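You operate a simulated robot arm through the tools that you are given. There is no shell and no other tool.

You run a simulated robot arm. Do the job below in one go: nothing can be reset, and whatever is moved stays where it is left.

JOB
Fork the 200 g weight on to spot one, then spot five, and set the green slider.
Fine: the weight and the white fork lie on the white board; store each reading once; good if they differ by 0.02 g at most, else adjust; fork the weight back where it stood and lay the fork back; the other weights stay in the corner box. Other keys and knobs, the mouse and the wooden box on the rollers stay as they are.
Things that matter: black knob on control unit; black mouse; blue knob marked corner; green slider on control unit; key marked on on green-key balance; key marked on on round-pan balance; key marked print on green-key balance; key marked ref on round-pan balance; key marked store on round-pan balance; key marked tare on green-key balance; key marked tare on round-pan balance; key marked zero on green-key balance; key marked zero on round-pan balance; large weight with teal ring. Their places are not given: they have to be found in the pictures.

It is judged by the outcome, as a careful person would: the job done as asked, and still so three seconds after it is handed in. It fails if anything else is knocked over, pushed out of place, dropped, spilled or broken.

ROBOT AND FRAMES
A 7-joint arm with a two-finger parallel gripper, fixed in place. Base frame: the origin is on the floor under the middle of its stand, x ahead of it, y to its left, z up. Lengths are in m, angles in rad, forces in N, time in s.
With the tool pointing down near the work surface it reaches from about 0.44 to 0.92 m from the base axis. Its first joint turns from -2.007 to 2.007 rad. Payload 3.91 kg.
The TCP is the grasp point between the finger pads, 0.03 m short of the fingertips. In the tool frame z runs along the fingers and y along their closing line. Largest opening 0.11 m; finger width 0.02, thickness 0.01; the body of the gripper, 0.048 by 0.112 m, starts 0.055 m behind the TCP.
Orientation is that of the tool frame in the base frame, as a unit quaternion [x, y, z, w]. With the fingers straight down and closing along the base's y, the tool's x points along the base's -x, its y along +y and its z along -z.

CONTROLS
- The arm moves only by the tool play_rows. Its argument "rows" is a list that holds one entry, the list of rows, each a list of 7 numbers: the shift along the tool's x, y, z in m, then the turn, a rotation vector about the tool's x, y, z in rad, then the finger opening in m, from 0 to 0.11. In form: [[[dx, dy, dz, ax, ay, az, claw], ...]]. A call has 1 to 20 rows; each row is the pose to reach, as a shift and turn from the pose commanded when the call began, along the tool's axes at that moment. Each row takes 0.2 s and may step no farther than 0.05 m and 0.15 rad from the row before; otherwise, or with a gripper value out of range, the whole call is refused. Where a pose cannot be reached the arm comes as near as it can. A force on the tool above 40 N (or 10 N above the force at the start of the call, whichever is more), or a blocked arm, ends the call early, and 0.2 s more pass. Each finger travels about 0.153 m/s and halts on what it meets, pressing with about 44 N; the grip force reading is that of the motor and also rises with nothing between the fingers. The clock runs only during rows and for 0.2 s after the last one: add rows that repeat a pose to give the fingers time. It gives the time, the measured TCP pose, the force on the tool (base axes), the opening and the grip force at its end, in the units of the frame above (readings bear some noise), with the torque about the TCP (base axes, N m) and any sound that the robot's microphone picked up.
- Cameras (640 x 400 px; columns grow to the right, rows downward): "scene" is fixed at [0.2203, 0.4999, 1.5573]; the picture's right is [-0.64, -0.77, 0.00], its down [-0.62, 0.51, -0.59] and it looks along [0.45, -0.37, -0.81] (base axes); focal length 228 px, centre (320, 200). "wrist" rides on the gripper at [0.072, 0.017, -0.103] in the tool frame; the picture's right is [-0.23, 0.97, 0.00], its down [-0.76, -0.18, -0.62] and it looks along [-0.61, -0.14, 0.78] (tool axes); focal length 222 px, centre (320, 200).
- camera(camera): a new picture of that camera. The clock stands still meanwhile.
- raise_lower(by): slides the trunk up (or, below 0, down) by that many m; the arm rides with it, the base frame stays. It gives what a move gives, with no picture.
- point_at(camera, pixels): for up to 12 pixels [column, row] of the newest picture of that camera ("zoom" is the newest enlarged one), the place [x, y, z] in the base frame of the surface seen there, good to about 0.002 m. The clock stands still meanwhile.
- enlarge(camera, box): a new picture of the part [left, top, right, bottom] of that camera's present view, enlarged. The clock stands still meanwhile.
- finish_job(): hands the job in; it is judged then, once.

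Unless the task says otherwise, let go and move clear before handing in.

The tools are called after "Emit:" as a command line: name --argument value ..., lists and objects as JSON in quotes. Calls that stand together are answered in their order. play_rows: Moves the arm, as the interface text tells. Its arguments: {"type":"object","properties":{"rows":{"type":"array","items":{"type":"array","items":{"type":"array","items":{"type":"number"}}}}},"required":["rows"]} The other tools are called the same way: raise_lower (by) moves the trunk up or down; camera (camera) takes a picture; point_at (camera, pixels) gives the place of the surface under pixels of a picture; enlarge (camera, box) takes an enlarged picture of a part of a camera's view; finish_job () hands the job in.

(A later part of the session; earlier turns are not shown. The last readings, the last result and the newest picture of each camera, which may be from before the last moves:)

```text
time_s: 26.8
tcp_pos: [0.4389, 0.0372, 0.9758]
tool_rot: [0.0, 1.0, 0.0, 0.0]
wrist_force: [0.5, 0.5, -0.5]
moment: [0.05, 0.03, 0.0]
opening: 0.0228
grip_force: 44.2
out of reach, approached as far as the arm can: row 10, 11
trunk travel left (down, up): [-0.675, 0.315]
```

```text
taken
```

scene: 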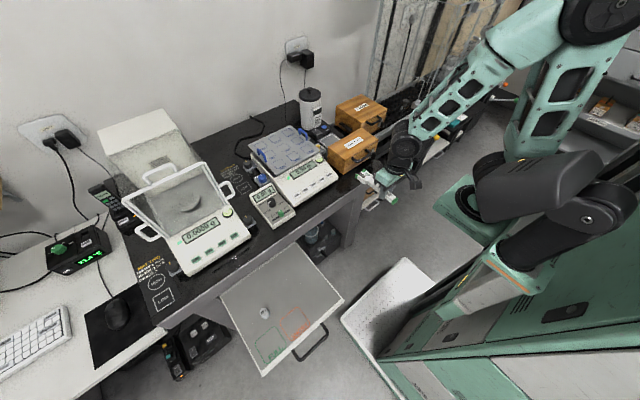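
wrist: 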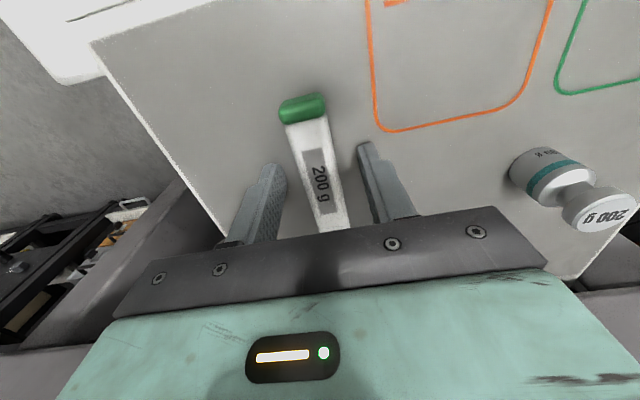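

The fork's head appears at about px (368,180). I'll enlarge it for the side view.

Emit:
enlarge --camera "scene" --box '[345, 160, 410, 220]'

Emit:
enlarge --camera "scene" --box '[354, 165, 384, 200]'

```text
6.67 times, centred on (378, 190) of scene
```

zoom: 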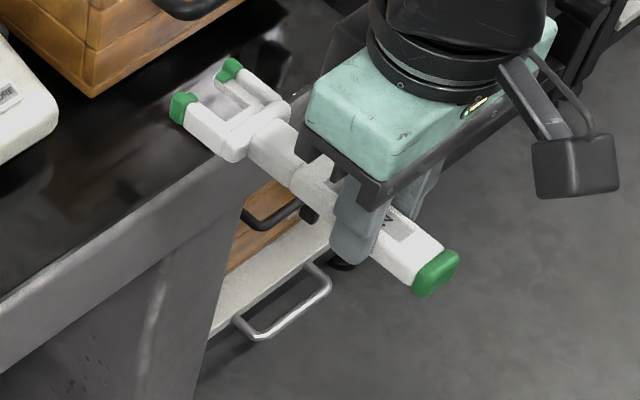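

```text
11.43 times, centred on (369, 182) of scene
```

zoom: 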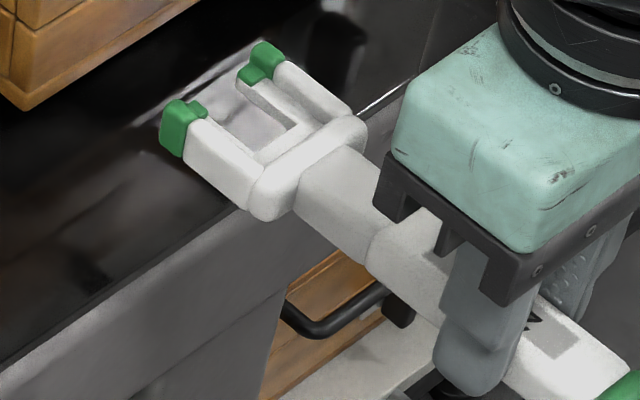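

This is a clear view: the right tine's inner ledge is at zoom (270,105) and the left rail's outer flank at (220,165). I'll enlarge further and measure heights.

Emit:
enlarge --camera "scene" --box '[366, 166, 388, 186]'

Emit:
enlarge --camera "scene" --box '[366, 166, 380, 178]'

```text
16.00 times, centred on (377, 176) of scene
```

zoom: 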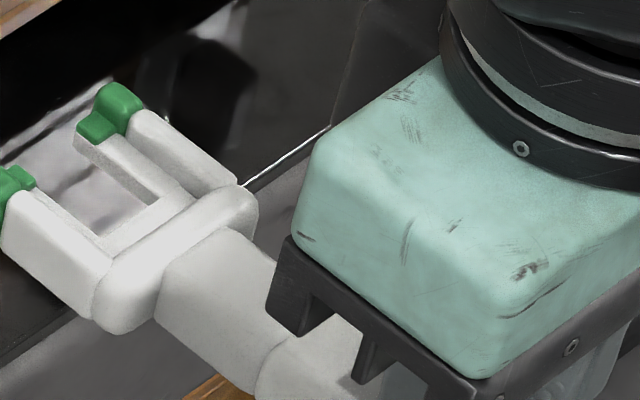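

```text
16.00 times, centred on (373, 172) of scene
```

zoom: 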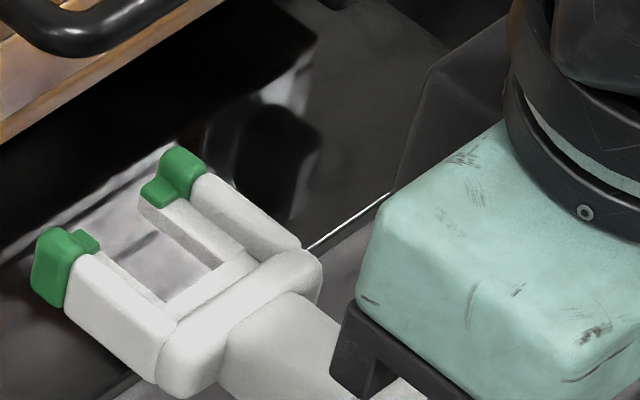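

At 16x, the right ledge's inner face is the narrow strip near (180,230). I'll query top and bottom edges.

Emit:
point_at --camera "zoom" --pixels '[[165, 208], [190, 230], [215, 250], [155, 215], [175, 232], [205, 258], [148, 218], [170, 238], [190, 215], [230, 245], [210, 225], [175, 203]]'

Emit:
point_at --camera "zoom" --pixels '[[100, 270], [90, 300], [110, 345], [150, 375], [140, 360], [120, 300], [70, 290], [68, 310], [45, 290], [60, 240], [200, 385], [200, 330]]'

Emit:
point_at --camera "zoom" --pixels '[[155, 190], [150, 200], [165, 180], [185, 165], [190, 185], [85, 235], [90, 248], [230, 200], [270, 230], [150, 300], [180, 280], [240, 320]]'

```text
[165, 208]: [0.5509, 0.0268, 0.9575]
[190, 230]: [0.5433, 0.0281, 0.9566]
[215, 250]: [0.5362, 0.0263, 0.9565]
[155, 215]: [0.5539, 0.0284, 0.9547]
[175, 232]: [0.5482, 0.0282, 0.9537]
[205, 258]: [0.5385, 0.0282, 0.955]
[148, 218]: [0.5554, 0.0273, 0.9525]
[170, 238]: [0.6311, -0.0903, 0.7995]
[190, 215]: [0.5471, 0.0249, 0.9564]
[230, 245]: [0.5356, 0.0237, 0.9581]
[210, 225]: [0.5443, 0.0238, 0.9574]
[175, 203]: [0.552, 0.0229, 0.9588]
```

```text
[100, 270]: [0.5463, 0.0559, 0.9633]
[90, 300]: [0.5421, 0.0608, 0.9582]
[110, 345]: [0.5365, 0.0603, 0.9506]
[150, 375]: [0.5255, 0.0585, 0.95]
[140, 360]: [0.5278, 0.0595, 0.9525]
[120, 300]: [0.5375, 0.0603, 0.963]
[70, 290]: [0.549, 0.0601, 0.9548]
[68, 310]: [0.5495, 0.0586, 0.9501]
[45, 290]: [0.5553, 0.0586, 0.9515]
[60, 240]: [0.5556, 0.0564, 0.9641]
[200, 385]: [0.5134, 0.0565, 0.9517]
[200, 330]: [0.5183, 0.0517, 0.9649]
```

```text
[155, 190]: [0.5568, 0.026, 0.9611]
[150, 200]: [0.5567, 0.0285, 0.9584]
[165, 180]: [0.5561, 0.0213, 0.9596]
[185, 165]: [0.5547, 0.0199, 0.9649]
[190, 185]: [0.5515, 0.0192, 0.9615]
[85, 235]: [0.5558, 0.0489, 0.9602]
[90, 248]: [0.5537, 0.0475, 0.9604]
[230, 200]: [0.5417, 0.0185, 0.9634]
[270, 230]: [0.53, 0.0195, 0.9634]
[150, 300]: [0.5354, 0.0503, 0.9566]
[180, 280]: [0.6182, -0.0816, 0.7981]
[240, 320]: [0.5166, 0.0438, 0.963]
```

The ledge top is z≈0.9574, its lip ≈0.960 and its underside ≈0.952, with the fork centre at y≈0.038. I'll sample the edges more densely to pin down the thicknesses.

Emit:
point_at --camera "zoom" --pixels '[[145, 214], [147, 217], [152, 221], [158, 226], [164, 231], [170, 235], [176, 239], [182, 244], [188, 249], [194, 254], [200, 259], [206, 263]]'

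Emit:
point_at --camera "zoom" --pixels '[[145, 185], [150, 185], [155, 182], [160, 180], [165, 177], [142, 190], [148, 192], [165, 190], [83, 232], [88, 236], [94, 240], [97, 245]]'

Emit:
point_at --camera "zoom" --pixels '[[180, 205], [195, 215], [210, 230], [225, 240], [240, 252], [185, 212], [200, 222], [215, 236], [235, 262], [215, 275], [200, 290], [190, 300]]'

Emit:
point_at --camera "zoom" --pixels '[[70, 308], [80, 318], [90, 326], [100, 335], [110, 344], [120, 352], [130, 360], [140, 368], [150, 376], [40, 280], [45, 300], [55, 305]]'

```text
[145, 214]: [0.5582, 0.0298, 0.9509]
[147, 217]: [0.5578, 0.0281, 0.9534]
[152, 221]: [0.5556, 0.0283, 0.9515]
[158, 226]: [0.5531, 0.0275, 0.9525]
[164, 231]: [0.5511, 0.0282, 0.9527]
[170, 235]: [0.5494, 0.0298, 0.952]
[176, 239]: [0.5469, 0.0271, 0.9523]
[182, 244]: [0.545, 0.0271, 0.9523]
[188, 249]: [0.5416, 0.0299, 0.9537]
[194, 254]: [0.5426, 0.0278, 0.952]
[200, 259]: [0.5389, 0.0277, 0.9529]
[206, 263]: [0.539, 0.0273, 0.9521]
```

```text
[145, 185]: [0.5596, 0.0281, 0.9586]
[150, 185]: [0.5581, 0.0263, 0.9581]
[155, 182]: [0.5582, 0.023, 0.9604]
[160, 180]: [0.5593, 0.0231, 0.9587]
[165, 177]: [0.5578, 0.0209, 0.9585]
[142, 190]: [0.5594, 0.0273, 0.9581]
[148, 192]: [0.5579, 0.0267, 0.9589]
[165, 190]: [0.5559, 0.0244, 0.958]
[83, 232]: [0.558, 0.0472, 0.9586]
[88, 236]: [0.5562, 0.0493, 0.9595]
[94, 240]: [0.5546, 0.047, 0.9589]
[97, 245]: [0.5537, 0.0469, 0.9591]
```

```text
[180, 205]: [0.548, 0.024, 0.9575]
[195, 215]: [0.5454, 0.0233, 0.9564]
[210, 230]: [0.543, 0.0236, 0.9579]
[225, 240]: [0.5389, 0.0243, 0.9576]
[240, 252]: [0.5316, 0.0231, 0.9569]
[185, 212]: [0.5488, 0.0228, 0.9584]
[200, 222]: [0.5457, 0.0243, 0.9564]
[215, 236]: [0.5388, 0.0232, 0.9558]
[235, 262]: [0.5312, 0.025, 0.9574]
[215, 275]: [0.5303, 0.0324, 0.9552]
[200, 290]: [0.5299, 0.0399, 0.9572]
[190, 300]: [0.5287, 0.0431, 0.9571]
```

```text
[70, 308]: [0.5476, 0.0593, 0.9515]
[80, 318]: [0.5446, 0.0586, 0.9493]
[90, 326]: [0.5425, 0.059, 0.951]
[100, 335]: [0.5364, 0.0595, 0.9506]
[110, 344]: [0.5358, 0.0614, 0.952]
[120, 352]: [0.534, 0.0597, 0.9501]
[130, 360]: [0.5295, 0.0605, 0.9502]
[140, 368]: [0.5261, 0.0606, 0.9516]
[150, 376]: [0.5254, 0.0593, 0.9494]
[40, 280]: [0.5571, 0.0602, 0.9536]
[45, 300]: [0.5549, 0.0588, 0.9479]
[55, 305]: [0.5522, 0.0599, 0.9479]
```

Fork offsets relative to TCP: ledge top −18.5 mm, lip −16.7 mm, underside ≈−24 mm, centre in line with TCP. Now I'll go back over the board to get a low-angle close view of the weight's neck.

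Emit:
play_rows --rows '[[[0.005, 0.01, 0, 0, 0, 0, 0.0], [0.01, 0.03, 0, 0, 0, 0, 0.0], [0.015, 0.06, 0, 0, 0, 0, 0.0], [0.02, 0.09, 0, 0, 0, 0, 0.0], [0.025, 0.12, 0, 0, 0, 0, 0.0], [0.03, 0.15, 0, 0, 0, 0, 0.0], [0.035, 0.18, 0, 0, 0, 0, 0.0], [0.04, 0.21, 0.01, 0, 0, 0, 0.0], [0.045, 0.24, 0.03, 0, 0, 0, 0.0], [0.05, 0.27, 0.05, 0, 0, 0, 0.0], [0.05, 0.3, 0.075, 0, 0, 0, 0.0], [0.05, 0.32, 0.1, 0, 0, 0, 0.0], [0.05, 0.33, 0.125, 0, 0, 0, 0.0], [0.05, 0.33, 0.15, 0, 0, 0, 0.0], [0.05, 0.33, 0.175, 0, 0, 0, 0.0], [0.05, 0.33, 0.195, 0, 0, 0, 0.0], [0.05, 0.33, 0.205, 0, 0, 0, 0.0], [0.05, 0.33, 0.205, 0, 0, 0, 0.0]]]'

Emit:
camera --camera "wrist"

```text
time_s: 30.6
tcp_pos: [0.39, 0.3681, 0.7722]
tool_rot: [0.001, 1.0, 0.0, 0.0]
wrist_force: [0.8, -0.3, -1.0]
moment: [0.01, 0.07, 0.01]
opening: 0.0228
grip_force: 43.9
trunk travel left (down, up): [-0.675, 0.315]
```

```text
taken
```

wrist: 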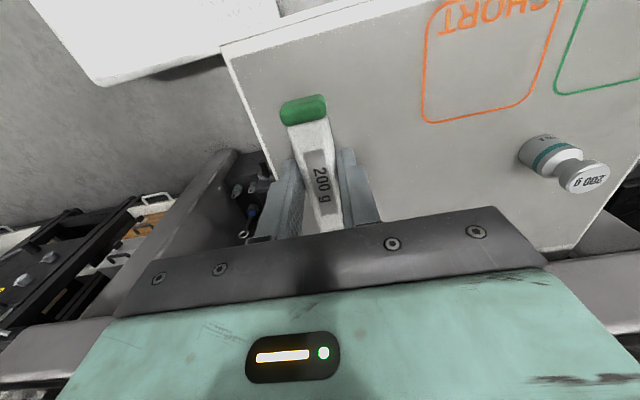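

The weight is at wrist px (565,165). I'll enlarge it strongly and sample the neck, shoulder and head underside.

Emit:
enlarge --camera "wrist" --box '[510, 125, 620, 200]'

Emit:
enlarge --camera "wrist" --box '[535, 142, 613, 198]'

```text
5.33 times, centred on (565, 162) of wrist
```

zoom: 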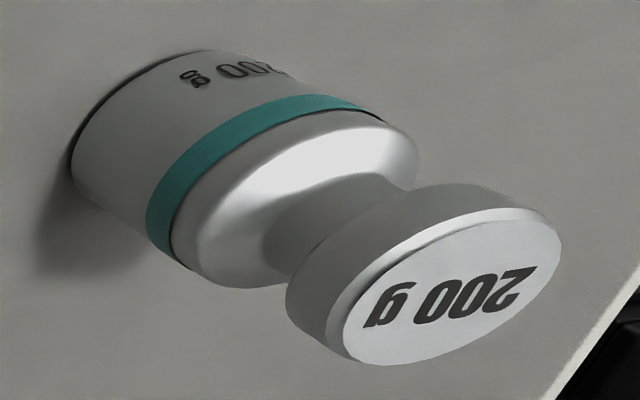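

```text
7.14 times, centred on (574, 170) of wrist
```

zoom: 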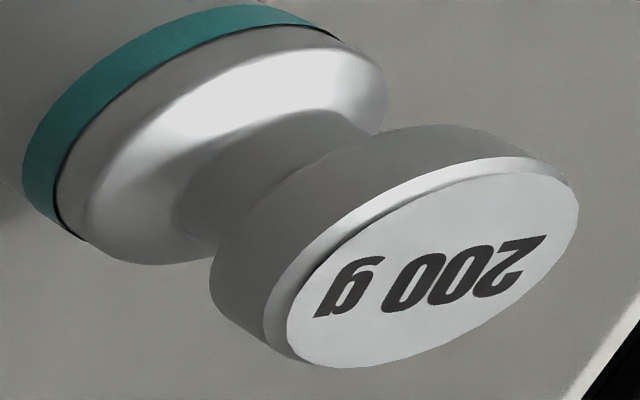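

This view shows the head's lower rim from (215,255) to (385,130) and the neck beneath. I'll sample rim and neck points.

Emit:
point_at --camera "zoom" --pixels '[[218, 258], [222, 270], [240, 225], [270, 198], [300, 175], [330, 158], [360, 145], [385, 133], [214, 280], [400, 129], [255, 212], [345, 151]]'

Emit:
point_at --camera "zoom" --pixels '[[205, 245], [195, 250], [215, 225], [230, 205], [260, 180], [290, 165], [320, 148], [345, 135], [365, 130], [200, 200], [240, 160], [280, 135]]'

Emit:
point_at --camera "zoom" --pixels '[[180, 200], [170, 220], [150, 240], [220, 150], [260, 120], [300, 105], [340, 100], [370, 115], [130, 230], [100, 200], [200, 110], [300, 70]]'

Emit:
point_at --camera "zoom" --pixels '[[290, 320], [320, 350], [420, 355], [500, 310], [560, 240], [575, 195], [540, 175], [480, 175], [400, 200], [350, 230], [310, 270], [432, 270]]'

```text
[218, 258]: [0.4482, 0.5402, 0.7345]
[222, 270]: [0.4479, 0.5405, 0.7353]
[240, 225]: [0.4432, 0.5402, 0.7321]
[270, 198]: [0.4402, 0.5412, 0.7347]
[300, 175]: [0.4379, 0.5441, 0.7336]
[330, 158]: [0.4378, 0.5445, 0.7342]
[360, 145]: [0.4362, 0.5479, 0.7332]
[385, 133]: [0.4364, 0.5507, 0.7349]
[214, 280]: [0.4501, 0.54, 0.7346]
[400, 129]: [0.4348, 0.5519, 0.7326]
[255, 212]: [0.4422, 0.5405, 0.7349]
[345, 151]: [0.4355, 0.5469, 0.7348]
```

```text
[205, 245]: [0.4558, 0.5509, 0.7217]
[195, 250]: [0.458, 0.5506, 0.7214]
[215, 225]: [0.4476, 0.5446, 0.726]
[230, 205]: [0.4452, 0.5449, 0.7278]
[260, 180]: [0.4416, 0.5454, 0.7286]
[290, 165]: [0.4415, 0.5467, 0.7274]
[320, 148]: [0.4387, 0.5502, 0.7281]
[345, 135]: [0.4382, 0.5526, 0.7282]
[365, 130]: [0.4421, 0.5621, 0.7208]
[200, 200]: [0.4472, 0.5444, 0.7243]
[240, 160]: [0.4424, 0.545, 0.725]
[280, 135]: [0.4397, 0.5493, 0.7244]
```

```text
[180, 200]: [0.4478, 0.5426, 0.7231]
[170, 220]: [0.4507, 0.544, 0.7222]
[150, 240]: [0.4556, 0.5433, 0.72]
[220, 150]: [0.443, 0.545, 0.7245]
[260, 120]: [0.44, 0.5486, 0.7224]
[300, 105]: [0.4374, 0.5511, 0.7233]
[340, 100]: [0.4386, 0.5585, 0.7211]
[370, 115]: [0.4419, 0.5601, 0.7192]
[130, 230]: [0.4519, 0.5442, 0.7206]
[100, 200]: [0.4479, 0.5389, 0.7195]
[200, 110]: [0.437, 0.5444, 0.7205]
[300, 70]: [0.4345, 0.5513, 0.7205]
```

```text
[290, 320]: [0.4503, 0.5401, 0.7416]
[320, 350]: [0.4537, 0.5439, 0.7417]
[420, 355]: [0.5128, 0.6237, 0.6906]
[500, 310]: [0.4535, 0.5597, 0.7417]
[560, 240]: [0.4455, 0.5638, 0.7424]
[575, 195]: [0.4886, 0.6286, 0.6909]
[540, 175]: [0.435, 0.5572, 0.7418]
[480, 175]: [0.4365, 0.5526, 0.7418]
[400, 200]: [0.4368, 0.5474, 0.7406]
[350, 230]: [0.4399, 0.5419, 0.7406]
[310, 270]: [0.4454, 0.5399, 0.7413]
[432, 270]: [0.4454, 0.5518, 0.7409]
```

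The neck spans z≈0.7225–0.7335 and the fork's lip-to-underside is only about 7.2 mm, so TCP z≈0.7484 centres it; weight axis at (0.4455, 0.5518). I'll turn the fork 45° to point (+x,+y) for better reach and sight, and move to a stand-off above the board.

Emit:
play_rows --rows '[[[0, 0, -0.015, 0, 0, 0, 0.0], [0.005, 0.005, -0.029, 0, 0, -0.08, 0.0], [0.014, 0.018, -0.029, 0, 0, -0.2, 0.0], [0.023, 0.031, -0.029, 0, 0, -0.32, 0.0], [0.032, 0.044, -0.029, 0, 0, -0.44, 0.0], [0.041, 0.057, -0.029, 0, 0, -0.56, 0.0], [0.049, 0.068, -0.029, 0, 0, -0.68, 0.0], [0.054, 0.0745, -0.029, 0, 0, -0.7854, 0.0], [0.054, 0.0745, -0.029, 0, 0, -0.7854, 0.0], [0.054, 0.0745, -0.029, 0, 0, -0.7854, 0.0]]]'

Emit:
camera --camera "scene"

Emit:
enlarge --camera "scene" --box '[240, 270, 320, 340]'

Emit:
camera --camera "wrist"

```text
time_s: 32.8
tcp_pos: [0.3353, 0.4417, 0.8013]
tool_rot: [-0.382, 0.924, 0.0, 0.001]
wrist_force: [0.4, 0.6, -1.1]
moment: [-0.01, 0.02, -0.01]
opening: 0.0232
grip_force: 44.2
trunk travel left (down, up): [-0.675, 0.315]
```

```text
taken
```

scene: 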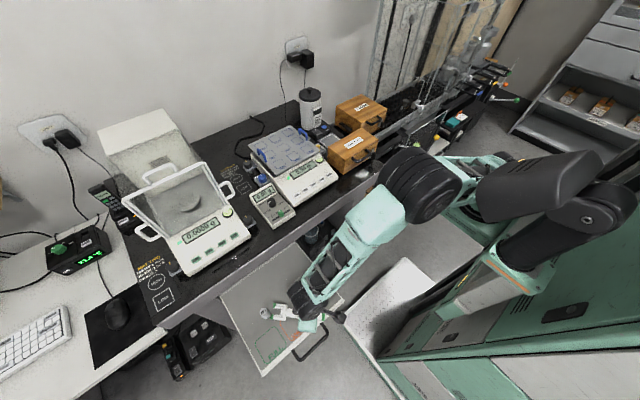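

```text
5.71 times, centred on (280, 305) of scene
```

zoom: 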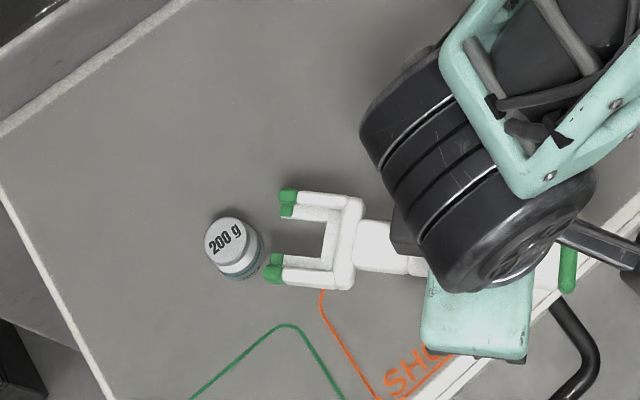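

```text
taken
```

wrist: 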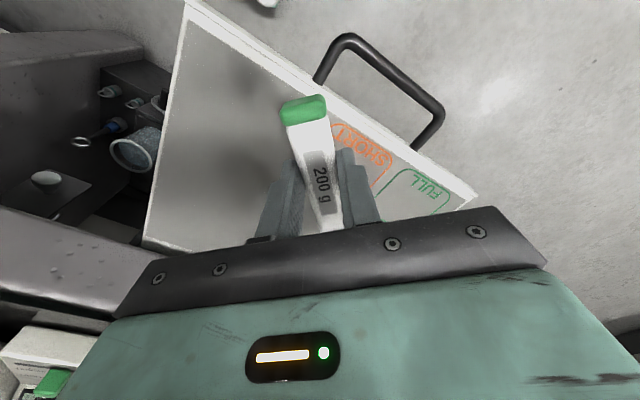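

The scene zoom shows the fork head (315,240) opening toward the weight (232,245) with nothing in the way. I'll sample the fork's tine edges for alignment.

Emit:
enlarge --camera "scene" --box '[262, 288, 312, 326]'

Emit:
point_at --camera "zoom" --pixels '[[210, 125], [215, 225], [225, 100], [225, 250], [120, 110], [120, 120], [95, 225], [95, 235], [180, 108], [170, 245], [190, 130], [190, 222]]'

```text
10.53 times, centred on (287, 307) of scene
```

zoom: 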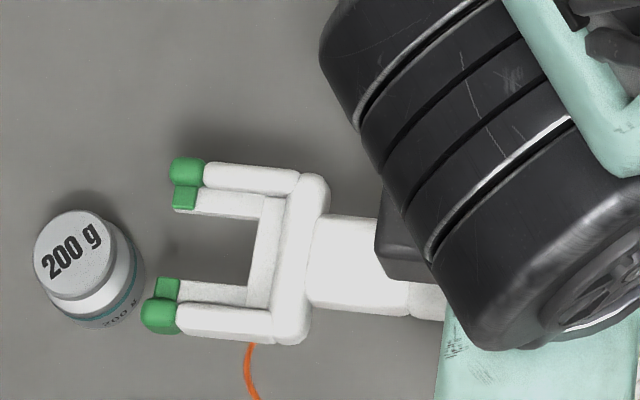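

```text
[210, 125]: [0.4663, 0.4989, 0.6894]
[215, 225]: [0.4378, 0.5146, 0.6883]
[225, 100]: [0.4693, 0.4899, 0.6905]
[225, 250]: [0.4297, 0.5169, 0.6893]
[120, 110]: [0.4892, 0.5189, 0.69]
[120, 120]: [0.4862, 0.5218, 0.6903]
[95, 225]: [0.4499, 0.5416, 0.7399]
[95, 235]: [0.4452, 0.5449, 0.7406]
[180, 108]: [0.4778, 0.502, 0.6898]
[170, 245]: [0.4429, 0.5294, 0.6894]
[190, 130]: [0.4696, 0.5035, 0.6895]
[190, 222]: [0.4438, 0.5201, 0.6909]
```

I'll sample actual fork pixels: upper rail (250,178), lower rail (225,322), ledges and tips.

Emit:
point_at --camera "zoom" --pixels '[[220, 177], [250, 179], [280, 182], [190, 170], [195, 318], [225, 322], [255, 326], [160, 316], [230, 205], [215, 297], [255, 208], [240, 298]]'

Emit:
point_at --camera "zoom" --pixels '[[200, 212], [230, 215], [255, 217], [195, 283], [220, 286], [240, 288], [184, 195], [165, 290], [268, 250], [285, 250], [300, 200], [290, 320]]'

Emit:
point_at --camera "zoom" --pixels '[[75, 250], [36, 255], [113, 245], [70, 212], [80, 298], [45, 225], [105, 275], [100, 222], [50, 285], [325, 245], [360, 260], [340, 225]]'

```text
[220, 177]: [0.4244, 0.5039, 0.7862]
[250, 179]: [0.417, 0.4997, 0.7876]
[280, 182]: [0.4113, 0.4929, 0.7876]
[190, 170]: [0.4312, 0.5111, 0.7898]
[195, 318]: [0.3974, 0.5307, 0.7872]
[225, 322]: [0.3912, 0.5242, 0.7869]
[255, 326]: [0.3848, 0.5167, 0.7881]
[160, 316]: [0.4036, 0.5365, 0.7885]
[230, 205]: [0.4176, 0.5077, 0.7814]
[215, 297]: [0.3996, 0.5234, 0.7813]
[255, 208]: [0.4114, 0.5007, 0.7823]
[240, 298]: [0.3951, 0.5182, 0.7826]
```

```text
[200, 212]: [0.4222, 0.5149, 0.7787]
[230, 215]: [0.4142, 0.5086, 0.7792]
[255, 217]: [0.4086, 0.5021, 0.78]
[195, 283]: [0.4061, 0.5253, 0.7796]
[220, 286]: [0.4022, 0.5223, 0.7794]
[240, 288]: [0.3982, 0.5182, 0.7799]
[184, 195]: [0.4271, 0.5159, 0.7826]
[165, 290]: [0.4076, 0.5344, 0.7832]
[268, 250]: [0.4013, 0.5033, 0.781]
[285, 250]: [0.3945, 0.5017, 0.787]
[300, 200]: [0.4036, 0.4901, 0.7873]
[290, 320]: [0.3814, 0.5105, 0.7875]
```

```text
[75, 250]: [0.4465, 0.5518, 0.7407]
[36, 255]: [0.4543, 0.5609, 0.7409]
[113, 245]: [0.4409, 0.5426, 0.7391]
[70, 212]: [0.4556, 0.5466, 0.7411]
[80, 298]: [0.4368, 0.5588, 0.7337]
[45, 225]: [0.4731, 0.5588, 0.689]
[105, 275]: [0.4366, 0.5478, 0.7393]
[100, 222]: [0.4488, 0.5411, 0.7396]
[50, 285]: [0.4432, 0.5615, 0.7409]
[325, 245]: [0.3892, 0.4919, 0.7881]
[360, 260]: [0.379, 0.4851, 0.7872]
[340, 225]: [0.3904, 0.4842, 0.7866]
```

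The fork's centre line and the weight's axis agree within about 0.6 mm, and the ledge top needs to go down 51.8 mm to sit mid-neck. I'll descend at this stand-off and check before sliding in.

Emit:
play_rows --rows '[[[0, -0.0004, 0.01, 0, 0, 0, 0.0], [0, -0.0004, 0.02, 0, 0, 0, 0.0], [0, -0.0004, 0.03, 0, 0, 0, 0.0], [0, -0.0004, 0.04, 0, 0, 0, 0.0], [0, -0.0004, 0.047, 0, 0, 0, 0.0], [0, -0.0004, 0.0518, 0, 0, 0, 0.0], [0, -0.0004, 0.0518, 0, 0, 0, 0.0], [0, -0.0004, 0.0518, 0, 0, 0, 0.0]]]'

Emit:
enlarge --camera "scene" --box '[252, 292, 302, 330]'

```text
time_s: 34.6
tcp_pos: [0.3371, 0.4424, 0.7488]
tool_rot: [-0.383, 0.924, 0.0, 0.001]
wrist_force: [-0.5, 0.4, -0.3]
moment: [0.0, 0.02, 0.04]
opening: 0.0228
grip_force: 44.3
trunk travel left (down, up): [-0.675, 0.315]
```

```text
10.53 times, centred on (277, 311) of scene
```

zoom: 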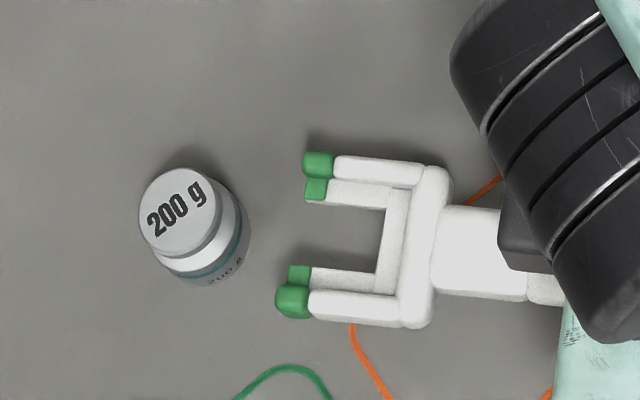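

Emit:
point_at --camera "zoom" --pixels '[[350, 170], [375, 172], [400, 174], [320, 163], [325, 304], [350, 307], [375, 310], [293, 300], [350, 193], [375, 196], [340, 284], [365, 286]]'

Emit:
point_at --camera "zoom" --pixels '[[335, 205], [360, 207], [330, 271], [355, 273], [316, 188], [299, 274], [390, 240], [380, 270], [178, 212], [140, 212], [220, 210], [178, 170]]'

Emit:
point_at --camera "zoom" --pixels '[[150, 185], [205, 238], [205, 185], [150, 240], [165, 172], [192, 252], [215, 225], [141, 200], [180, 252], [200, 178], [160, 250], [215, 195]]'

```text
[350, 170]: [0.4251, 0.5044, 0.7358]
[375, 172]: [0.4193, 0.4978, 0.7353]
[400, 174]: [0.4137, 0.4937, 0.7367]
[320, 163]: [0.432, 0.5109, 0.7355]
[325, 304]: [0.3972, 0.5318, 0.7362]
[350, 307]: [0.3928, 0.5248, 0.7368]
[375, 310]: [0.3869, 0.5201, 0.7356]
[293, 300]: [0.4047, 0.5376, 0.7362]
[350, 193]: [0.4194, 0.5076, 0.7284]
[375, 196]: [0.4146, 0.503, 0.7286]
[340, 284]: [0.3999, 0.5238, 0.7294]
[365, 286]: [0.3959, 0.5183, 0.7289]
```

```text
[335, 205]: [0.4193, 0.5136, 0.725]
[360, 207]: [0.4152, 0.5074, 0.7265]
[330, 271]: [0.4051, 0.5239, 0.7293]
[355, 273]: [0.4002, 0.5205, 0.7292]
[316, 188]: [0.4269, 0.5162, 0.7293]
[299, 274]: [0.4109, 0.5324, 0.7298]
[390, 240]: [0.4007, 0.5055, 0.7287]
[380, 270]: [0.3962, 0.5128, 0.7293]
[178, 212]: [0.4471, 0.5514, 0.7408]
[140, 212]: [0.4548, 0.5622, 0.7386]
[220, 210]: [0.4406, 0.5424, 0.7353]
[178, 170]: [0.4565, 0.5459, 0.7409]
```

```text
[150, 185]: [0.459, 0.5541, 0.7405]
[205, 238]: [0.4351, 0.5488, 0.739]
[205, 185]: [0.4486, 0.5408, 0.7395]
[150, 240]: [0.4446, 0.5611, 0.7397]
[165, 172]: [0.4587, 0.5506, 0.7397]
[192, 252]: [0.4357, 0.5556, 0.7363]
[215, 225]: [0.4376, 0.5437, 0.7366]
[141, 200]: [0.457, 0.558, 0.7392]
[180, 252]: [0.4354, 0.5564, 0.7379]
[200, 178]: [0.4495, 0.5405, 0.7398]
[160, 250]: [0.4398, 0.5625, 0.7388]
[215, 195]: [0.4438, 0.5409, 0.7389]
```

Ledge top now is z≈0.729 against weight top 0.741, giving ~2 mm clearance above the shoulder and ~2.4 mm under the head, and the centre lines agree within 0.5 mm. I'll slide forward 30 mm and look.

Emit:
play_rows --rows '[[[-0.006, 0, 0, 0, 0, 0, 0.0], [-0.012, 0, 0, 0, 0, 0, 0.0], [-0.018, 0, 0, 0, 0, 0, 0.0], [-0.024, 0, 0, 0, 0, 0, 0.0], [-0.03, 0, 0, 0, 0, 0, 0.0], [-0.03, 0, 0, 0, 0, 0, 0.0]]]'

Emit:
enlarge --camera "scene" --box '[246, 292, 296, 330]'

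```text
time_s: 36.0
tcp_pos: [0.3565, 0.4625, 0.7482]
tool_rot: [-0.383, 0.924, 0.0, 0.0]
wrist_force: [0.2, 0.6, -0.7]
moment: [-0.04, 0.04, -0.01]
opening: 0.0228
grip_force: 43.8
trunk travel left (down, up): [-0.675, 0.315]
```

```text
10.53 times, centred on (271, 311) of scene
```

zoom: 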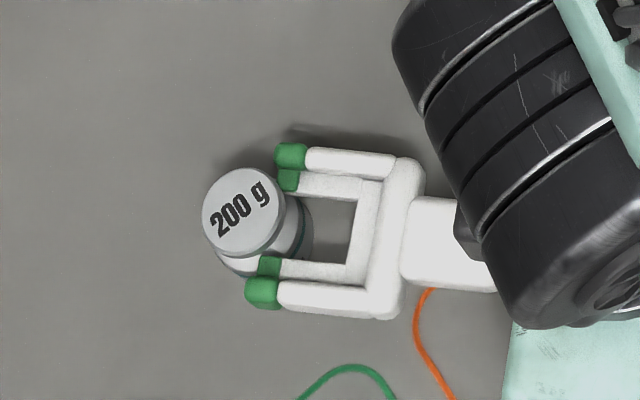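

The tips are now passing beside the neck and the weight has not moved (head still at (242,212)). I'll slide the remaining 20.5 mm.

Emit:
play_rows --rows '[[[-0.005, 0, 0, 0, 0, 0, 0.0], [-0.01, 0, 0, 0, 0, 0, 0.0], [-0.015, 0, 0, 0, 0, 0, 0.0], [-0.0205, 0, 0, 0, 0, 0, 0.0], [-0.0205, 0, 0, 0, 0, 0, 0.0]]]'

Emit:
enlarge --camera "scene" --box '[246, 292, 296, 330]'

```text
time_s: 37.2
tcp_pos: [0.371, 0.4772, 0.7486]
tool_rot: [-0.382, 0.924, 0.001, 0.0]
wrist_force: [-0.2, 0.7, -0.8]
moment: [-0.04, 0.02, -0.01]
opening: 0.0229
grip_force: 43.9
trunk travel left (down, up): [-0.675, 0.315]
```

```text
10.53 times, centred on (271, 311) of scene
```

zoom: 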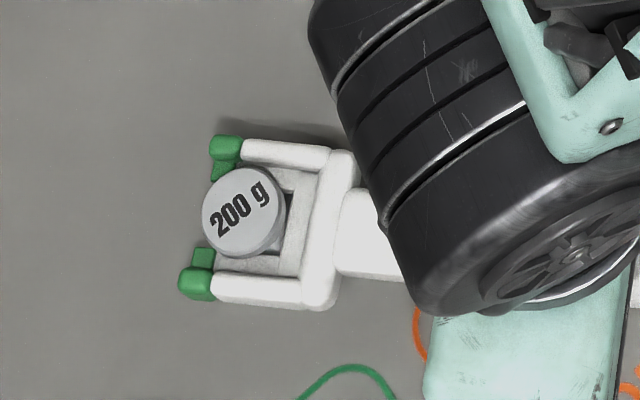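

The weight's head (243,212) sits within the U and did not move. I'll check lip and wall positions against the weight's axis before lifting.

Emit:
point_at --camera "zoom" --pixels '[[230, 165], [236, 163], [210, 255], [214, 262], [200, 252], [225, 262], [305, 200], [297, 270], [310, 180], [290, 230], [228, 170], [213, 250]]'

Emit:
point_at --camera "zoom" --pixels '[[243, 212], [205, 212], [280, 212], [243, 172], [243, 250], [218, 185], [268, 240], [268, 184], [218, 240], [225, 150], [198, 285], [330, 230]]'

```text
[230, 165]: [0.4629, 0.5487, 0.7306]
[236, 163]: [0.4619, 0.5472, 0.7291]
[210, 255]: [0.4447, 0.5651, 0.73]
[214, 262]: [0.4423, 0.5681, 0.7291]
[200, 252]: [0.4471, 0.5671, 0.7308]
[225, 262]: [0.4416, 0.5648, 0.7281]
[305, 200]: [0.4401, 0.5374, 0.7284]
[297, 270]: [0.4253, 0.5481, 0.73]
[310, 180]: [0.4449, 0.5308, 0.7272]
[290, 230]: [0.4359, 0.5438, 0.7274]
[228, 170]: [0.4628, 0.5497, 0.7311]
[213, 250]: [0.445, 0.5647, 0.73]
```

```text
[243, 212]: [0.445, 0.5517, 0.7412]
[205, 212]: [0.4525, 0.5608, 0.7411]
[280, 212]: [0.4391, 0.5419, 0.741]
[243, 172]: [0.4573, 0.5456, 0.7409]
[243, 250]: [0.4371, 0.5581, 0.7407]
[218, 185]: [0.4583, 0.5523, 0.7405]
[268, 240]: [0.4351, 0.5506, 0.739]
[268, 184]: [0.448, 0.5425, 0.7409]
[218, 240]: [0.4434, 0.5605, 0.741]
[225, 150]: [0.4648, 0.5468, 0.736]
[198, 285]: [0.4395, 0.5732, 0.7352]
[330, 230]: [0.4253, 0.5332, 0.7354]
```

The lips clear the head by about 1 mm while the wall is 5 mm away, so I'll advance 2 mm more, then lift slowly 12 mm and look for droop.

Emit:
play_rows --rows '[[[-0.002, 0, 0, 0, 0, 0, 0.0], [-0.002, 0, -0.002, 0, 0, 0, 0.0], [-0.002, 0, -0.004, 0, 0, 0, 0.0], [-0.002, 0, -0.005, 0, 0, 0, 0.0], [-0.002, 0, -0.006, 0, 0, 0, 0.0], [-0.002, 0, -0.007, 0, 0, 0, 0.0], [-0.002, 0, -0.008, 0, 0, 0, 0.0], [-0.002, 0, -0.009, 0, 0, 0, 0.0], [-0.002, 0, -0.01, 0, 0, 0, 0.0], [-0.002, 0, -0.012, 0, 0, 0, 0.0], [-0.002, 0, -0.012, 0, 0, 0, 0.0]]]'

Emit:
enlarge --camera "scene" --box '[246, 292, 296, 330]'

Emit:
enlarge --camera "wrist" --box '[230, 80, 420, 240]'

```text
time_s: 39.6
tcp_pos: [0.3735, 0.4786, 0.7606]
tool_rot: [-0.383, 0.924, -0.001, -0.001]
wrist_force: [-0.4, -0.7, -2.2]
moment: [-0.13, 0.21, 0.0]
opening: 0.0228
grip_force: 44.2
trunk travel left (down, up): [-0.675, 0.315]
```

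```text
10.53 times, centred on (271, 311) of scene
```

zoom: 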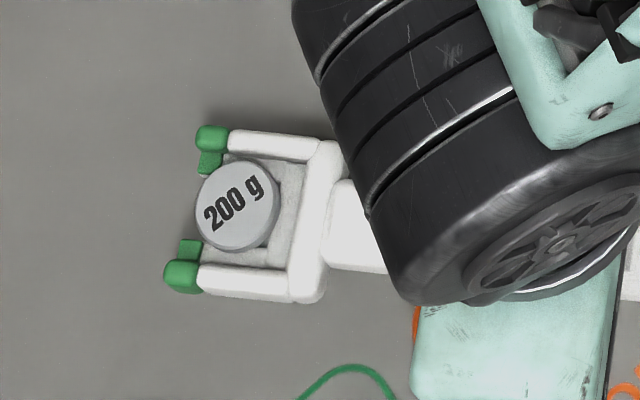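

```text
2.50 times, centred on (325, 160) of wrist
```

zoom: 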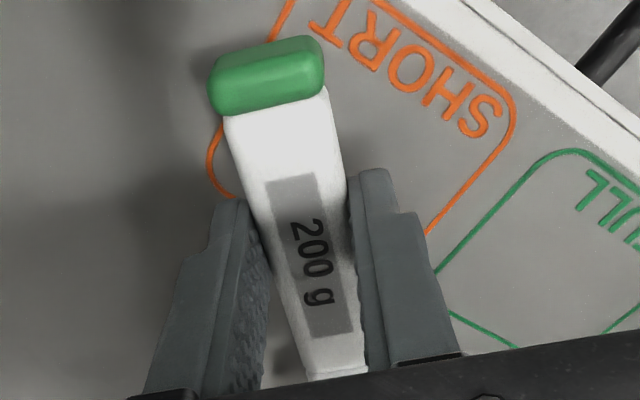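

The load shows (−2.2 N, moment ≈0.25 N·m) and the weight has risen on the fork. I'll measure droop and hold a few seconds to check for creep.

Emit:
point_at --camera "zoom" --pixels '[[240, 70], [300, 150], [260, 75], [290, 130], [310, 200], [320, 280], [330, 345], [240, 135], [320, 110], [270, 160], [280, 60], [340, 360]]'

Emit:
play_rows --rows '[[[0, 0, 0, 0, 0, 0, 0.0], [0, 0, 0, 0, 0, 0, 0.0], [0, 0, 0, 0, 0, 0, 0.0], [0, 0, 0, 0, 0, 0, 0.0], [0, 0, 0, 0, 0, 0, 0.0], [0, 0, 0, 0, 0, 0, 0.0], [0, 0, 0, 0, 0, 0, 0.0], [0, 0, 0, 0, 0, 0, 0.0], [0, 0, 0, 0, 0, 0, 0.0], [0, 0, 0, 0, 0, 0, 0.0]]]'

Emit:
enlarge --camera "scene" --box '[246, 292, 296, 330]'

Emit:
point_at --camera "zoom" --pixels '[[260, 142], [285, 147], [240, 280], [270, 284], [210, 137], [183, 275], [238, 205], [260, 205], [215, 205], [325, 200], [345, 210], [310, 270]]'

Emit:
enlarge --camera "wrist" --box '[230, 80, 420, 240]'

```text
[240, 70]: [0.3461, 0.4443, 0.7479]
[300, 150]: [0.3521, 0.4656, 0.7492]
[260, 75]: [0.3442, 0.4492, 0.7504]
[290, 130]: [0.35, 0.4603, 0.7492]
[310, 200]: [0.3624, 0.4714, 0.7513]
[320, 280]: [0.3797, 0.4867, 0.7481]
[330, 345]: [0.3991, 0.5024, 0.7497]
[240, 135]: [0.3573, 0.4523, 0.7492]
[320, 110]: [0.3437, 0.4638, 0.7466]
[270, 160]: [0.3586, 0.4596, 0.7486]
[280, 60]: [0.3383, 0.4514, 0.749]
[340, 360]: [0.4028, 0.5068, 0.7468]
```

```text
time_s: 41.8
tcp_pos: [0.3735, 0.4792, 0.7597]
tool_rot: [-0.383, 0.924, 0.0, 0.0]
wrist_force: [0.4, 0.7, -2.7]
moment: [-0.14, 0.19, 0.04]
opening: 0.0227
grip_force: 42.9
trunk travel left (down, up): [-0.675, 0.315]
```

```text
10.53 times, centred on (271, 311) of scene
```

zoom: 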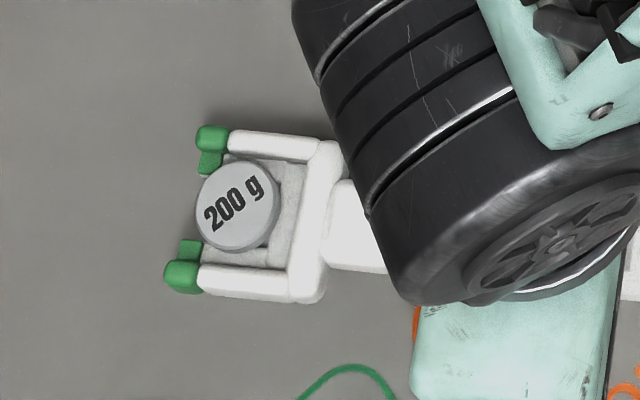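

```text
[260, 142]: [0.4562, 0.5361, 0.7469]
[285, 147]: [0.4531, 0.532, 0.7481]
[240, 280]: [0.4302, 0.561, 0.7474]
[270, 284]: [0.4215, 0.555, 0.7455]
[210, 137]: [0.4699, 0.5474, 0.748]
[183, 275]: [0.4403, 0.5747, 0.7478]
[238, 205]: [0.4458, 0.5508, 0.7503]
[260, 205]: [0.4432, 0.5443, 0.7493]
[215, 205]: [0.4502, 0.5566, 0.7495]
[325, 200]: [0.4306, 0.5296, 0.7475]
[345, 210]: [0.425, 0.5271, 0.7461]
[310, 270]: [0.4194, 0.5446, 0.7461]
```

```text
2.50 times, centred on (325, 160) of wrist
```

zoom: 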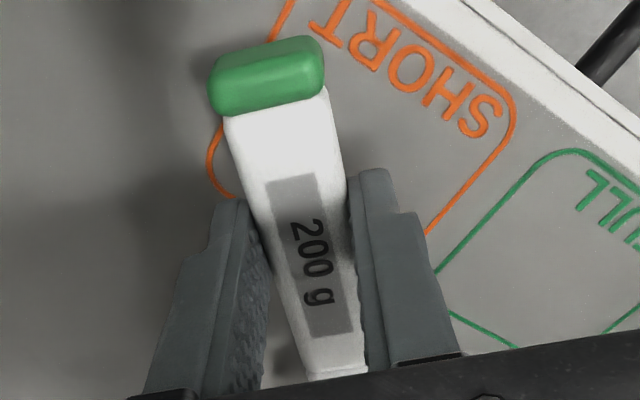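

The weight rides stably (top 0.750, no creep). Now I'll raise it gently, and turn the fork back to point along +x at about z≈1.01.

Emit:
play_rows --rows '[[[0, 0, -0.008, 0, 0, 0, 0.0], [0, 0, -0.02, 0, 0, 0, 0.0], [0, 0, -0.035, 0, 0, 0, 0.0], [0, 0, -0.05, 0, 0, 0, 0.0], [0, 0, -0.068, 0, 0, 0, 0.0], [0, 0, -0.086, 0, 0, 0, 0.0], [0, 0, -0.104, 0, 0, 0, 0.0], [0.0044, -0.0133, -0.122, 0, 0, 0.08, 0.0], [0.0088, -0.0265, -0.14, 0, 0, 0.18, 0.0], [0.0133, -0.0398, -0.158, 0, 0, 0.28, 0.0], [0.0177, -0.053, -0.176, 0, 0, 0.38, 0.0], [0.0221, -0.0663, -0.194, 0, 0, 0.48, 0.0], [0.0265, -0.0796, -0.212, 0, 0, 0.58, 0.0], [0.031, -0.0928, -0.23, 0, 0, 0.68, 0.0], [0.0345, -0.103, -0.245, 0, 0, 0.76, 0.0], [0.0354, -0.1061, -0.25, 0, 0, 0.7854, 0.0], [0.0354, -0.1061, -0.25, 0, 0, 0.7854, 0.0]]]'

Emit:
camera --camera "scene"

Emit:
enlarge --camera "wrist" --box '[230, 80, 420, 240]'

```text
time_s: 45.4
tcp_pos: [0.4232, 0.379, 1.0111]
tool_rot: [0.001, 1.0, -0.001, -0.001]
wrist_force: [0.3, -0.3, -2.9]
moment: [-0.02, 0.26, 0.01]
opening: 0.023
grip_force: 44.3
trunk travel left (down, up): [-0.675, 0.315]
```

```text
taken
```

scene: 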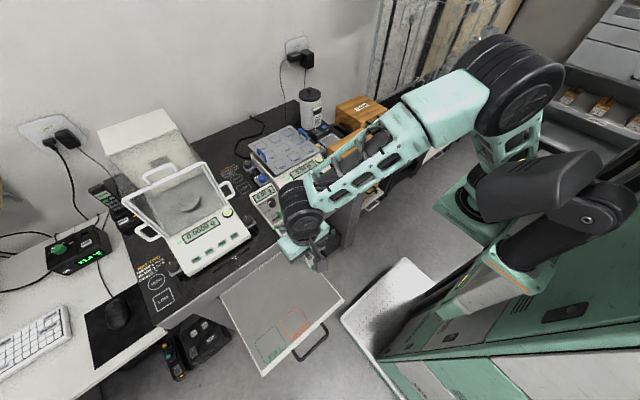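

```text
2.50 times, centred on (325, 160) of wrist
```

zoom: 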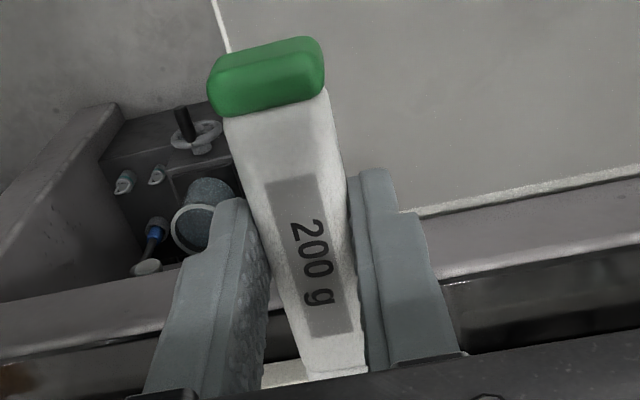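

Still steady (moment 0.26, handle view unchanged). Next I'll carry it diagonally to about (0.65, 0.146, 1.02), in front of the plate.

Emit:
play_rows --rows '[[[-0.008, -0.008, -0.002, 0, 0, 0, 0.0], [-0.022, -0.022, -0.004, 0, 0, 0, 0.0], [-0.04, -0.04, -0.006, 0, 0, 0, 0.0], [-0.059, -0.06, -0.008, 0, 0, 0, 0.0], [-0.078, -0.08, -0.01, 0, 0, 0, 0.0], [-0.097, -0.099, -0.01, 0, 0, 0, 0.0], [-0.116, -0.119, -0.01, 0, 0, 0, 0.0], [-0.135, -0.138, -0.01, 0, 0, 0, 0.0], [-0.154, -0.158, -0.01, 0, 0, 0, 0.0], [-0.173, -0.177, -0.01, 0, 0, 0, 0.0], [-0.192, -0.197, -0.01, 0, 0, 0, 0.0], [-0.21, -0.215, -0.01, 0, 0, 0, 0.0], [-0.222, -0.2268, -0.01, 0, 0, 0, 0.0], [-0.2276, -0.2328, -0.01, 0, 0, 0, 0.0], [-0.2276, -0.2328, -0.01, 0, 0, 0, 0.0]]]'

Emit:
camera --camera "scene"

Emit:
enlarge --camera "scene" --box '[235, 105, 355, 215]'

Emit:
camera --camera "wrist"

```text
time_s: 48.6
tcp_pos: [0.6502, 0.1447, 1.0218]
tool_rot: [0.0, 1.0, -0.001, 0.001]
wrist_force: [-0.3, 0.9, -1.9]
moment: [-0.02, 0.25, -0.03]
opening: 0.0231
grip_force: 43.9
trunk travel left (down, up): [-0.675, 0.315]
```

```text
taken
```

scene: 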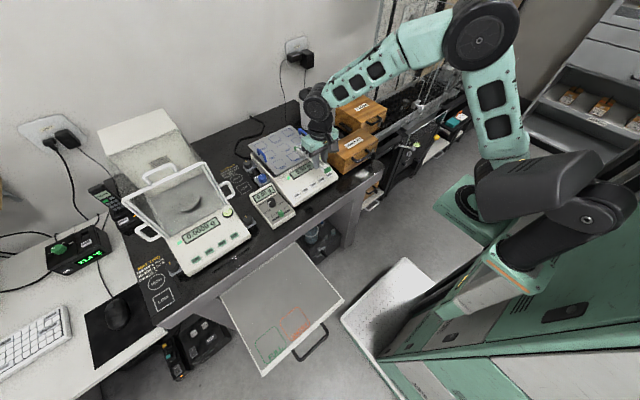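

```text
3.64 times, centred on (295, 160) of scene
```

zoom: 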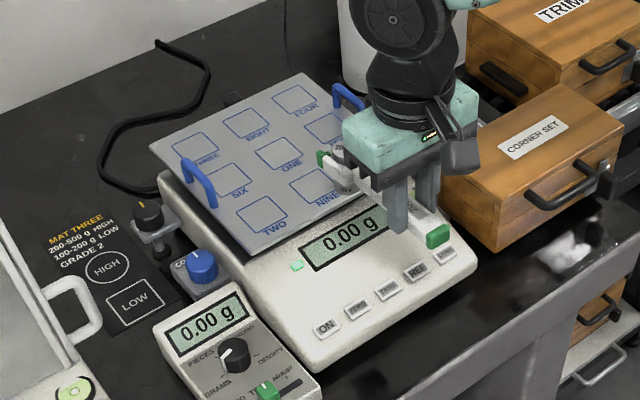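

```text
taken
```

wrist: 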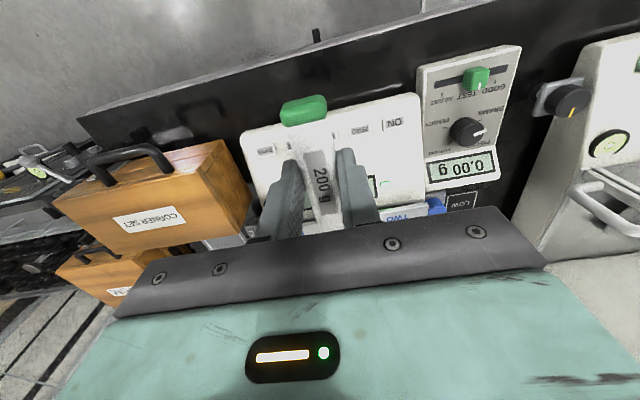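

The weight is in front of the plate. I'll measure the ONE and FIVE boxes' corners and the plate handles precisely from the present zoom.

Emit:
enlarge --camera "scene" --box '[265, 120, 335, 175]'

Emit:
point_at --camera "zoom" --pixels '[[189, 156], [251, 134], [280, 186], [217, 212], [234, 172], [60, 155], [95, 230], [100, 250], [355, 40], [385, 60], [245, 90], [420, 130]]'

```text
7.27 times, centred on (300, 148) of scene
```

zoom: 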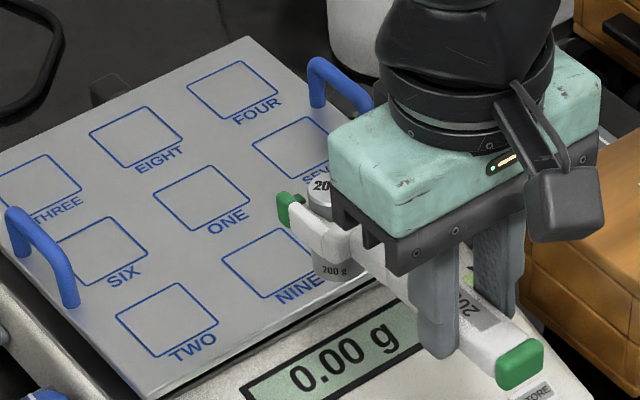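

```text
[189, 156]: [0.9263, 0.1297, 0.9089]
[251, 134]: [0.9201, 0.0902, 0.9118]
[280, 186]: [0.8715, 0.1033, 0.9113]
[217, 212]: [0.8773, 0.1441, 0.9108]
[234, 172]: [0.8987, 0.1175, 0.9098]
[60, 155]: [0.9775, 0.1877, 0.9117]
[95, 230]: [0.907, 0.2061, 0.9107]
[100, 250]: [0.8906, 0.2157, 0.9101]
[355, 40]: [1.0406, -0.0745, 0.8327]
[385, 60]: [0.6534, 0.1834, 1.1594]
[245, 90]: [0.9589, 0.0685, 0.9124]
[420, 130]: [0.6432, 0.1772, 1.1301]
```

The weight is visible hanging in the fork (333,265). I'll query the ONE box corners at their right pixels.

Emit:
point_at --camera "zoom" --pixels '[[154, 196], [217, 166], [249, 203], [185, 233], [201, 199], [222, 257], [285, 228], [255, 297], [15, 215], [70, 300], [40, 245], [315, 75]]'

Emit:
point_at --camera "zoom" --pixels '[[318, 65], [340, 75], [365, 95], [370, 105], [313, 95], [330, 260], [330, 190], [313, 200], [320, 280], [340, 280], [320, 240], [285, 210]]'

```text
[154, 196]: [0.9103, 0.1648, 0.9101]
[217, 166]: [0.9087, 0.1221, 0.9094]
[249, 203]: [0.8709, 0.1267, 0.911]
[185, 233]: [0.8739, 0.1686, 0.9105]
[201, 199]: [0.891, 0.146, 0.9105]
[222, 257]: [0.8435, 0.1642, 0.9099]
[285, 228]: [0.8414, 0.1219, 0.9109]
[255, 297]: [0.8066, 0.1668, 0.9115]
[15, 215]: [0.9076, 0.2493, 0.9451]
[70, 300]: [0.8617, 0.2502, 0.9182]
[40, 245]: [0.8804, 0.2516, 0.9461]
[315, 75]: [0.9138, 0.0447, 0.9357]
```

```text
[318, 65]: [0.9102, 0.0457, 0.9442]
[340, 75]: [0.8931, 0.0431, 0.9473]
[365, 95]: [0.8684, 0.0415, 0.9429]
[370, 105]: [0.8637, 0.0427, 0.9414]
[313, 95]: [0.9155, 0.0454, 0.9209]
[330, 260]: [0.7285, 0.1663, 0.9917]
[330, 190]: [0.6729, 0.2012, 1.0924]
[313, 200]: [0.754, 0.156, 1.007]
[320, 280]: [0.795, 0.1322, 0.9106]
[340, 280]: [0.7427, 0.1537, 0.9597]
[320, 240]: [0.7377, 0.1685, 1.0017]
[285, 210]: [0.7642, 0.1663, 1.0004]
```

ONE's centre is (0.891, 0.1456, 0.910) and the plate handles are clear of the path. I'll advance 137 mm in +x at this height so the weight hangs over ONE.

Emit:
play_rows --rows '[[[-0.006, 0.0002, 0, 0, 0, 0, 0.0], [-0.018, 0.0002, 0, 0, 0, 0, 0.0], [-0.034, 0.0002, 0, 0, 0, 0, 0.0], [-0.05, 0.0002, 0, 0, 0, 0, 0.0], [-0.066, 0.0002, 0, 0, 0, 0, 0.0], [-0.082, 0.0002, 0, 0, 0, 0, 0.0], [-0.098, 0.0002, 0, 0, 0, 0, 0.0], [-0.114, 0.0002, 0, 0, 0, 0, 0.0], [-0.126, 0.0002, 0, 0, 0, 0, 0.0], [-0.134, 0.0002, 0, 0, 0, 0, 0.0], [-0.1374, 0.0002, 0, 0, 0, 0, 0.0], [-0.1374, 0.0002, 0, 0, 0, 0, 0.0], [-0.1374, 0.0002, 0, 0, 0, 0, 0.0]]]'

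Emit:
enlarge --camera "scene" --box '[255, 110, 335, 180]'

Emit:
camera --camera "wrist"

```text
time_s: 51.4
tcp_pos: [0.7874, 0.1459, 1.0199]
tool_rot: [0.0, 1.0, -0.001, 0.0]
wrist_force: [-0.4, -0.4, -2.2]
moment: [0.0, 0.26, -0.01]
opening: 0.0228
grip_force: 43.6
trunk travel left (down, up): [-0.675, 0.315]
```

```text
5.71 times, centred on (295, 145) of scene
```

zoom: 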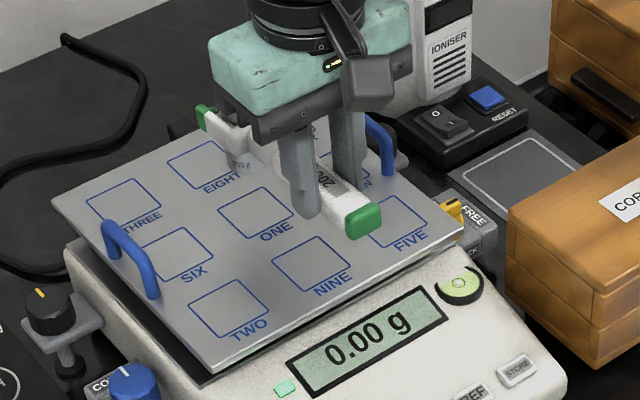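

```text
taken
```

wrist: 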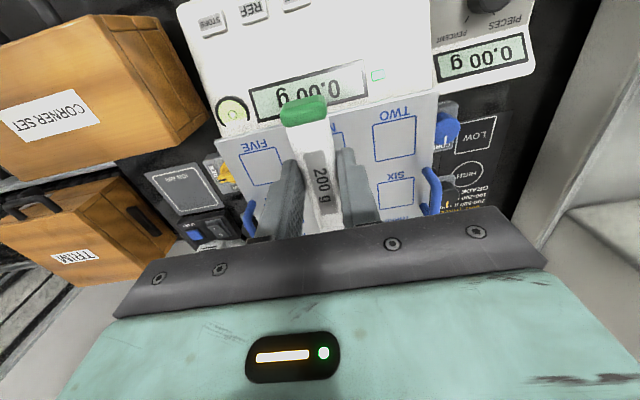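

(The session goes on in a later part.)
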